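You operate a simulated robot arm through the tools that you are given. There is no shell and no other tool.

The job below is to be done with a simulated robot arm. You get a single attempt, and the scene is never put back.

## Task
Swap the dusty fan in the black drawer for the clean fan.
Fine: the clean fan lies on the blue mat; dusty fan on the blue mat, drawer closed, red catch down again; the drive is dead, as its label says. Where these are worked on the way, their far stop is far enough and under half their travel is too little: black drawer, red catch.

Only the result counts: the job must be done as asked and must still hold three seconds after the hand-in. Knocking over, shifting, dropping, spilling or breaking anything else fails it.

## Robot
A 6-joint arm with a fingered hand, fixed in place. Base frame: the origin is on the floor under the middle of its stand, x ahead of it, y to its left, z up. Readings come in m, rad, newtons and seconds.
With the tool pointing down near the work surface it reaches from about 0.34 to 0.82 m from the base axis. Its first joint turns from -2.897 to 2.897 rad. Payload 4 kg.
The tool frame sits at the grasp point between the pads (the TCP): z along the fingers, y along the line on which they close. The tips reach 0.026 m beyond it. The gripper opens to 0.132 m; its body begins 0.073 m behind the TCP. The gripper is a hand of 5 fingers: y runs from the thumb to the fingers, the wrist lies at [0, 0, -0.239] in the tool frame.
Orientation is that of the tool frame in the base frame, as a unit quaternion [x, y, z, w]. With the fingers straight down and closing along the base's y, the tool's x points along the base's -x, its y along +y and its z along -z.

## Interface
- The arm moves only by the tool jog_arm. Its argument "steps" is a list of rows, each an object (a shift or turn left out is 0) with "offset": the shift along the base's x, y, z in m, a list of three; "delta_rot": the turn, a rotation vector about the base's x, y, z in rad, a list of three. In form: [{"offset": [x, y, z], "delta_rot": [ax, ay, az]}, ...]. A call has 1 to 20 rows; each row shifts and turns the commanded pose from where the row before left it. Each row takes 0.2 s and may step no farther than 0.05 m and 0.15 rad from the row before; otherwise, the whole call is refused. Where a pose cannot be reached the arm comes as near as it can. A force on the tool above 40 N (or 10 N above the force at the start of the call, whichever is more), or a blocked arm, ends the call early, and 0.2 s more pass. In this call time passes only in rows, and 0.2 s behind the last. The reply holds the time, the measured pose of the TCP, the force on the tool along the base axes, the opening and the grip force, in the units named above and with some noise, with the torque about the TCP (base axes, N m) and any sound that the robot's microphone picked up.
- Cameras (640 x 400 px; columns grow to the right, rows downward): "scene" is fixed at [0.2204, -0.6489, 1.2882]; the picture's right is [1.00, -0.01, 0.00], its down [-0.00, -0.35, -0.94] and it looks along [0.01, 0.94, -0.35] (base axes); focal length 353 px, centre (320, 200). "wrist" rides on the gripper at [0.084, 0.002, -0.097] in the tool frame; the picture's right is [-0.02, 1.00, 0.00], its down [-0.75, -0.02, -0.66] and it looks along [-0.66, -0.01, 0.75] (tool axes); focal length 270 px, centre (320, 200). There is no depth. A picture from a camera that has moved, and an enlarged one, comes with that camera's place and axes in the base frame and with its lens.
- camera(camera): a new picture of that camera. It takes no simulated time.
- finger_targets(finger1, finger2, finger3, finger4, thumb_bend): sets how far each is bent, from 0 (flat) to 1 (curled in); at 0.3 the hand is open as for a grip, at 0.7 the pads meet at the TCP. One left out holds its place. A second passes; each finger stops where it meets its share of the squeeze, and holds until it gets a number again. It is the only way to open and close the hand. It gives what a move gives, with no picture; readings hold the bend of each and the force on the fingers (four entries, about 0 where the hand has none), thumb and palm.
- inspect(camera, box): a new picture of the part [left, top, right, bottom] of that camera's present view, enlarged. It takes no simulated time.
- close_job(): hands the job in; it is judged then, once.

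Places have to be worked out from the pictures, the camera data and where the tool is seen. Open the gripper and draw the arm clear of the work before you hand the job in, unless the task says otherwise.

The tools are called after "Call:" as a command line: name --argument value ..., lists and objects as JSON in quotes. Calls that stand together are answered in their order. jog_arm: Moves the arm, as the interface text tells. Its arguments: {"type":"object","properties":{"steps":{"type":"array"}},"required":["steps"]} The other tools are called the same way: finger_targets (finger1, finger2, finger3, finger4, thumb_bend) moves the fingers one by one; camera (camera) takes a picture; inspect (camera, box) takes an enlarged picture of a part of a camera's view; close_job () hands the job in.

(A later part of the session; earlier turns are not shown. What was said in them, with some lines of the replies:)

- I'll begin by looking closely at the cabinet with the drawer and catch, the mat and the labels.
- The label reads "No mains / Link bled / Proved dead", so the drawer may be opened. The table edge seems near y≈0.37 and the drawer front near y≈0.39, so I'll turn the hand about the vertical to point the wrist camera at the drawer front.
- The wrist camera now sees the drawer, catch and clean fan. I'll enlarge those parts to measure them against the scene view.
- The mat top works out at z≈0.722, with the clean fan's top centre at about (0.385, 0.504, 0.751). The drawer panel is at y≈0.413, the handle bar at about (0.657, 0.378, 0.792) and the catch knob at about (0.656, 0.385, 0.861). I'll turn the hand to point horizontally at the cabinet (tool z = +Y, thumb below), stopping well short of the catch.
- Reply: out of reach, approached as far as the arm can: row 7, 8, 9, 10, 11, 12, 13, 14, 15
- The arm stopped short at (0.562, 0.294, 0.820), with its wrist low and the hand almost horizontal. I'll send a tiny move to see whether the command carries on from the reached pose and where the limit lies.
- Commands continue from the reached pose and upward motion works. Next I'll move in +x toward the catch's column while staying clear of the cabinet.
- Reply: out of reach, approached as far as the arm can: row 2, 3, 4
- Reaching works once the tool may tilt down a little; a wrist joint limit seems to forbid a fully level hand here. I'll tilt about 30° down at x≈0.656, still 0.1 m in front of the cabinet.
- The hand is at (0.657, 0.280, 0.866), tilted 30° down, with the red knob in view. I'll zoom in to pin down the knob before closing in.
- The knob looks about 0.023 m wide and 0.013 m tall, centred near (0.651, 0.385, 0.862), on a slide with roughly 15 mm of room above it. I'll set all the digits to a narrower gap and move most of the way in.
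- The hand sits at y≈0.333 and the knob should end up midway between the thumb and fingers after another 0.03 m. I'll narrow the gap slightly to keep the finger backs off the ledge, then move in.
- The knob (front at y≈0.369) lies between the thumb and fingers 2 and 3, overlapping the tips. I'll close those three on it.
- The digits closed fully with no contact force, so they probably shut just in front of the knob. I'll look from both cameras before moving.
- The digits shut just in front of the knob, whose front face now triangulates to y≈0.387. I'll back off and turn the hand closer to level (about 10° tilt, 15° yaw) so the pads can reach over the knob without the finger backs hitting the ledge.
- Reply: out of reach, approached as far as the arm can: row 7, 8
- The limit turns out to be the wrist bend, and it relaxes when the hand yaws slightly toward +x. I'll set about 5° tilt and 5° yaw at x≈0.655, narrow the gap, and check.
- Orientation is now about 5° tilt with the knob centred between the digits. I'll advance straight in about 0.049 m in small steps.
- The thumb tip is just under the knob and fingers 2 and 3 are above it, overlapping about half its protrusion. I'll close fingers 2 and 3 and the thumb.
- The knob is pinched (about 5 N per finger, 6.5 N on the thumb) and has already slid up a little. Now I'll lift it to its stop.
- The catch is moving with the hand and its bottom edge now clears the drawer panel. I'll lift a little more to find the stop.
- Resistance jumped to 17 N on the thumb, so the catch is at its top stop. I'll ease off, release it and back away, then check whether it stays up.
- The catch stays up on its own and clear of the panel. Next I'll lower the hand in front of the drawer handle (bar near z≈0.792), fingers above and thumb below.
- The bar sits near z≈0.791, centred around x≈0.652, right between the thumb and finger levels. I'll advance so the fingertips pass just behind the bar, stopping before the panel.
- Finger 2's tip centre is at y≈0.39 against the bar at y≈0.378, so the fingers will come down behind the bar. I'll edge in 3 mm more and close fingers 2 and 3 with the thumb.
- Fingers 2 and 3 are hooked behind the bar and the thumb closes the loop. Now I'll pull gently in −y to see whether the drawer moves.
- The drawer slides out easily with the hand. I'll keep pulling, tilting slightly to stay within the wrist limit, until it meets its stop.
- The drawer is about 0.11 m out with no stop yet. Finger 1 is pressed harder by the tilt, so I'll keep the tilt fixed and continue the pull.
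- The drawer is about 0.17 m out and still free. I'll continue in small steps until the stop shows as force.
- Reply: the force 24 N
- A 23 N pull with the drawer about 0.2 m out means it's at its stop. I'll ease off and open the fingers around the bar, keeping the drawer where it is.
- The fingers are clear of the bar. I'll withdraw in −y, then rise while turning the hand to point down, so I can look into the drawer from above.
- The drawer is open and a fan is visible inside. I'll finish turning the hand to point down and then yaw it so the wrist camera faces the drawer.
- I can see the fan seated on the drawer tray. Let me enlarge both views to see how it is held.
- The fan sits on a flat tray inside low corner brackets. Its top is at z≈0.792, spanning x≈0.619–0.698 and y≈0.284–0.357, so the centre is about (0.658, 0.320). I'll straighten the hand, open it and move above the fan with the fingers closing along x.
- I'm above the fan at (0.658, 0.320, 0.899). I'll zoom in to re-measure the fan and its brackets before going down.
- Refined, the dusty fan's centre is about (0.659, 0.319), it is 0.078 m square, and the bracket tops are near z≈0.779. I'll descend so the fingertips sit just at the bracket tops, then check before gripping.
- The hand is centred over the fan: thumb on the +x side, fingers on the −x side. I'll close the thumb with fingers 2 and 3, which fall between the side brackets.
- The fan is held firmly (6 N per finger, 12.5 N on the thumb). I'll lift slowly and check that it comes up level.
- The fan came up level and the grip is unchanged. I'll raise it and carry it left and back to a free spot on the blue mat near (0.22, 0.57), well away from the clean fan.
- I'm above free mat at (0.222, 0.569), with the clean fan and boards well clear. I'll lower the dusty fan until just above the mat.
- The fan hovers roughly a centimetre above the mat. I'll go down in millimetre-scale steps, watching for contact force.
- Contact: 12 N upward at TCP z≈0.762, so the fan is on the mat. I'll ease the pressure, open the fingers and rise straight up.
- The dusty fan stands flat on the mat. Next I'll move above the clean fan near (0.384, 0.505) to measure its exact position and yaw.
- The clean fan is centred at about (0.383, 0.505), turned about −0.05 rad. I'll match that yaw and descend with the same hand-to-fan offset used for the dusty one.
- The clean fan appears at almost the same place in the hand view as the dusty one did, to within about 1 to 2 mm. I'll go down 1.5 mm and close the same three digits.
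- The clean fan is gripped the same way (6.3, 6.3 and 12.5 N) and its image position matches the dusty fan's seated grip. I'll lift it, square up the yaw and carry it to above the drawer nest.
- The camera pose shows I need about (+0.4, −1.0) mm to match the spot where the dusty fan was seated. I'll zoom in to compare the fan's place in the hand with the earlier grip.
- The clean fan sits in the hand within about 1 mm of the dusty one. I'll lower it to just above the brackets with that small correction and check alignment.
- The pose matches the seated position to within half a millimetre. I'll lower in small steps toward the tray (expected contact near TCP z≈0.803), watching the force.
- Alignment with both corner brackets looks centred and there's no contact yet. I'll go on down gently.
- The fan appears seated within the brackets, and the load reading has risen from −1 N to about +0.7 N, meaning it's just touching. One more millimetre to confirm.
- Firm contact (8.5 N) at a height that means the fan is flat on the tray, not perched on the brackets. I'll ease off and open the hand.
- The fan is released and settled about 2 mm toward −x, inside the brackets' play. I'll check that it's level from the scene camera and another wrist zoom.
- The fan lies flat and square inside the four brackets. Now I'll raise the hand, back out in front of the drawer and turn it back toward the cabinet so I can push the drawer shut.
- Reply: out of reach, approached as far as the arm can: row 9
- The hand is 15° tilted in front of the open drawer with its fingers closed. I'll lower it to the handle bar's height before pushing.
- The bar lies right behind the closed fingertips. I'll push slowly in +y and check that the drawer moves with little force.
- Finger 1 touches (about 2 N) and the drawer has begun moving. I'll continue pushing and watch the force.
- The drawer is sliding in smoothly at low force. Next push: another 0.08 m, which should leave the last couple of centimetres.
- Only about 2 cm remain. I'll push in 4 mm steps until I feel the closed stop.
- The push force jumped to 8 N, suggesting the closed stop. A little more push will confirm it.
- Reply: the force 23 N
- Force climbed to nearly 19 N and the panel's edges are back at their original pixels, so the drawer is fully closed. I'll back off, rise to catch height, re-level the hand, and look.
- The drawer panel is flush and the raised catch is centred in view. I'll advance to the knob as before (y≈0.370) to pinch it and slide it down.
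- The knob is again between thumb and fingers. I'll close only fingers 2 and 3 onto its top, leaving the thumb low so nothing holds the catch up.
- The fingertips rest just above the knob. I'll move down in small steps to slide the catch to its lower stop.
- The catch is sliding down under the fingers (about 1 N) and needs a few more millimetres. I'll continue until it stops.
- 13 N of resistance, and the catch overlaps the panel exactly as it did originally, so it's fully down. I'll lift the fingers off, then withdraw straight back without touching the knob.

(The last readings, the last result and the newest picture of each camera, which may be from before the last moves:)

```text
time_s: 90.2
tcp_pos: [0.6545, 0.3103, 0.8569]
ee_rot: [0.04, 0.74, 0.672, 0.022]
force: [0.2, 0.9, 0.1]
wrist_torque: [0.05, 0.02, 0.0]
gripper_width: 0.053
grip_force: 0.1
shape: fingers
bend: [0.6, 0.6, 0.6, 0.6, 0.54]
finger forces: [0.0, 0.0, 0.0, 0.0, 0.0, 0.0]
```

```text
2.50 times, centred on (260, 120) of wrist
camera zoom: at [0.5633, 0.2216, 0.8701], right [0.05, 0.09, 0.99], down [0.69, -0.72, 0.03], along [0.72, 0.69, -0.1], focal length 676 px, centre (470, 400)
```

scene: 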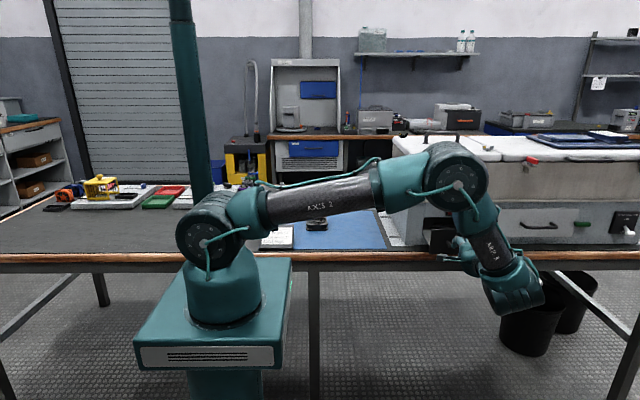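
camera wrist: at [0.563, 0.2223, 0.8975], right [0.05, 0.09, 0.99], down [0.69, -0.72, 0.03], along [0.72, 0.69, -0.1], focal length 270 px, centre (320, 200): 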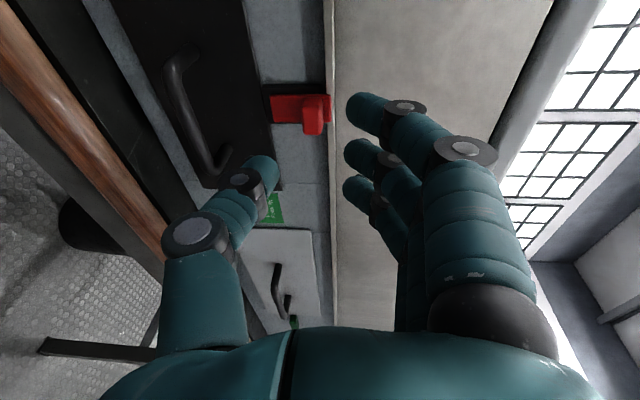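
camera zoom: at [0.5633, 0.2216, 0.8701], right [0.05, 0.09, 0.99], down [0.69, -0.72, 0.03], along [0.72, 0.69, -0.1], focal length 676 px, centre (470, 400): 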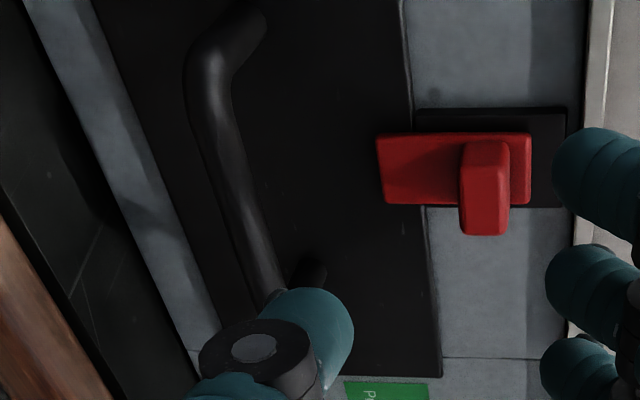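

The catch sits down over the flush drawer panel. Now I'll withdraw the arm, turn the hand down and move it clear of the work.

Call:
jog_arm --steps '[{"offset": [0, -0.03, 0], "delta_rot": [-0.05, 0, 0]}, {"offset": [0, -0.03, 0], "delta_rot": [-0.08, 0, 0]}, {"offset": [0, -0.03, 0.01], "delta_rot": [-0.12, 0, 0]}, {"offset": [0, -0.02, 0.02], "delta_rot": [-0.14, 0, 0]}, {"offset": [-0.01, 0, 0.025], "delta_rot": [-0.14, 0, 0]}, {"offset": [-0.01, 0, 0.025], "delta_rot": [-0.14, 0, 0]}, {"offset": [-0.01, 0, 0.025], "delta_rot": [-0.14, 0, 0]}, {"offset": [-0.01, 0, 0.025], "delta_rot": [-0.14, 0, 0]}, {"offset": [-0.01, 0, 0.025], "delta_rot": [-0.14, 0, 0]}, {"offset": [-0.01, 0, 0.025], "delta_rot": [-0.14, 0, 0]}, {"offset": [-0.01, 0, 0.025], "delta_rot": [-0.14, 0, 0]}, {"offset": [-0.01, 0, 0.02], "delta_rot": [-0.11, 0, 0.05]}]'

Call:
finger_targets --finger1 0.3 --finger2 0.3 --finger3 0.3 --finger4 0.3 --thumb_bend 0.3

Call:
camera --camera "scene"

Call:
inspect --camera "scene" --box '[410, 190, 520, 260]'

Call:
inspect --camera "scene" --box '[240, 170, 420, 270]'

```text
time_s: 92.8
tcp_pos: [0.5743, 0.2004, 1.0822]
ee_rot: [-0.011, 0.999, -0.001, 0.04]
force: [0.4, -0.8, 0.1]
wrist_torque: [-0.01, 0.01, 0.01]
gripper_width: 0.0533
grip_force: 0.2
shape: fingers
bend: [0.6, 0.6, 0.6, 0.6, 0.54]
finger forces: [0.0, 0.1, 0.0, 0.0, 0.0, 0.0]
```

```text
time_s: 93.8
tcp_pos: [0.5746, 0.2007, 1.0834]
ee_rot: [-0.011, 0.999, 0.0, 0.042]
force: [-0.5, 0.2, 0.2]
wrist_torque: [0.0, 0.03, 0.0]
gripper_width: 0.1382
grip_force: 0.0
shape: fingers
bend: [0.3, 0.3, 0.3, 0.3, 0.3]
finger forces: [0.0, 0.0, 0.0, 0.1, 0.0, 0.1]
```

```text
taken
```

scene: 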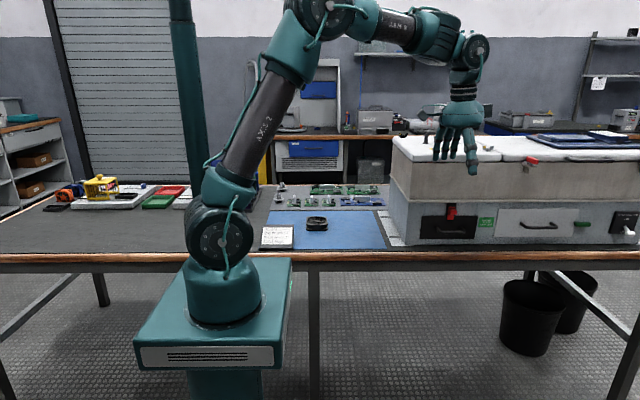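

```text
5.71 times, centred on (465, 225) of scene
camera zoom: at [0.2204, -0.6489, 1.2882], right [1.0, -0.01, 0.0], down [0.0, -0.35, -0.94], along [0.01, 0.94, -0.35], focal length 2017 px, centre (-509, 57)
```

zoom: 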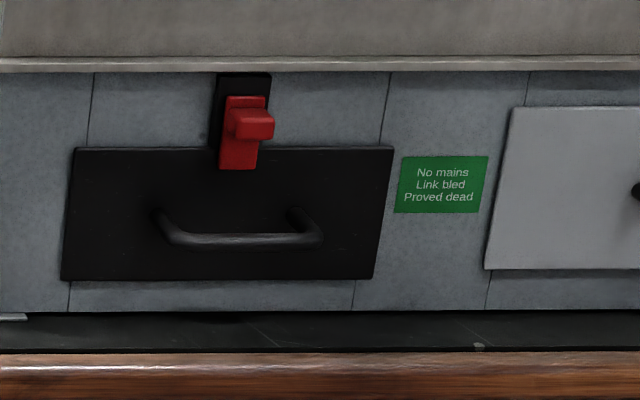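

```text
3.56 times, centred on (330, 220) of scene
camera zoom: at [0.2204, -0.6489, 1.2882], right [1.0, -0.01, 0.0], down [0.0, -0.35, -0.94], along [0.01, 0.94, -0.35], focal length 1255 px, centre (284, 129)
```

zoom: 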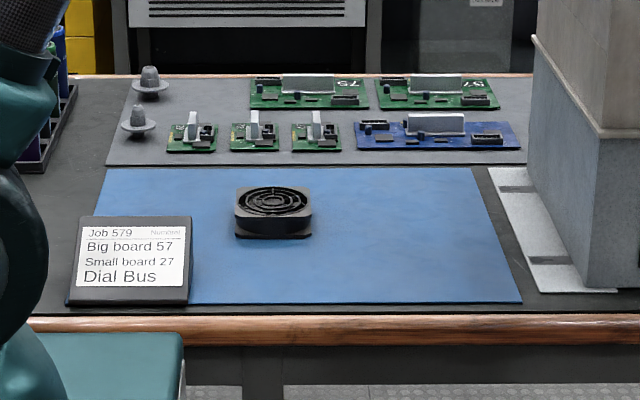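

The drawer, handle and catch sit on exactly the same pixels as at the start. The dusty fan is flat on the blue mat and everything else is where it was. The hand is open and clear, so I'm handing the job in.

Call:
close_job

```text
The job is handed in.
```

I swapped the fans and handed the job in; no verdict came back after the hand-in.

- **Clean fan:** it lies flat on the drawer tray, inside the corner brackets. It settled about 2 mm toward one side when I let go, which is within their play.
- **Dusty fan:** it stands flat on the blue mat at about (0.22, 0.57).
- **Drawer and catch:** the drawer is pushed to its closed stop and the red catch is fully down. Both match the starting picture.
- **Drive:** its label reads "No mains / Link bled / Proved dead", so I opened the drawer on that basis.
- **Surroundings:** the boards, the job card and the rest of the bench look undisturbed in the last pictures. The hand is open and clear of the work.
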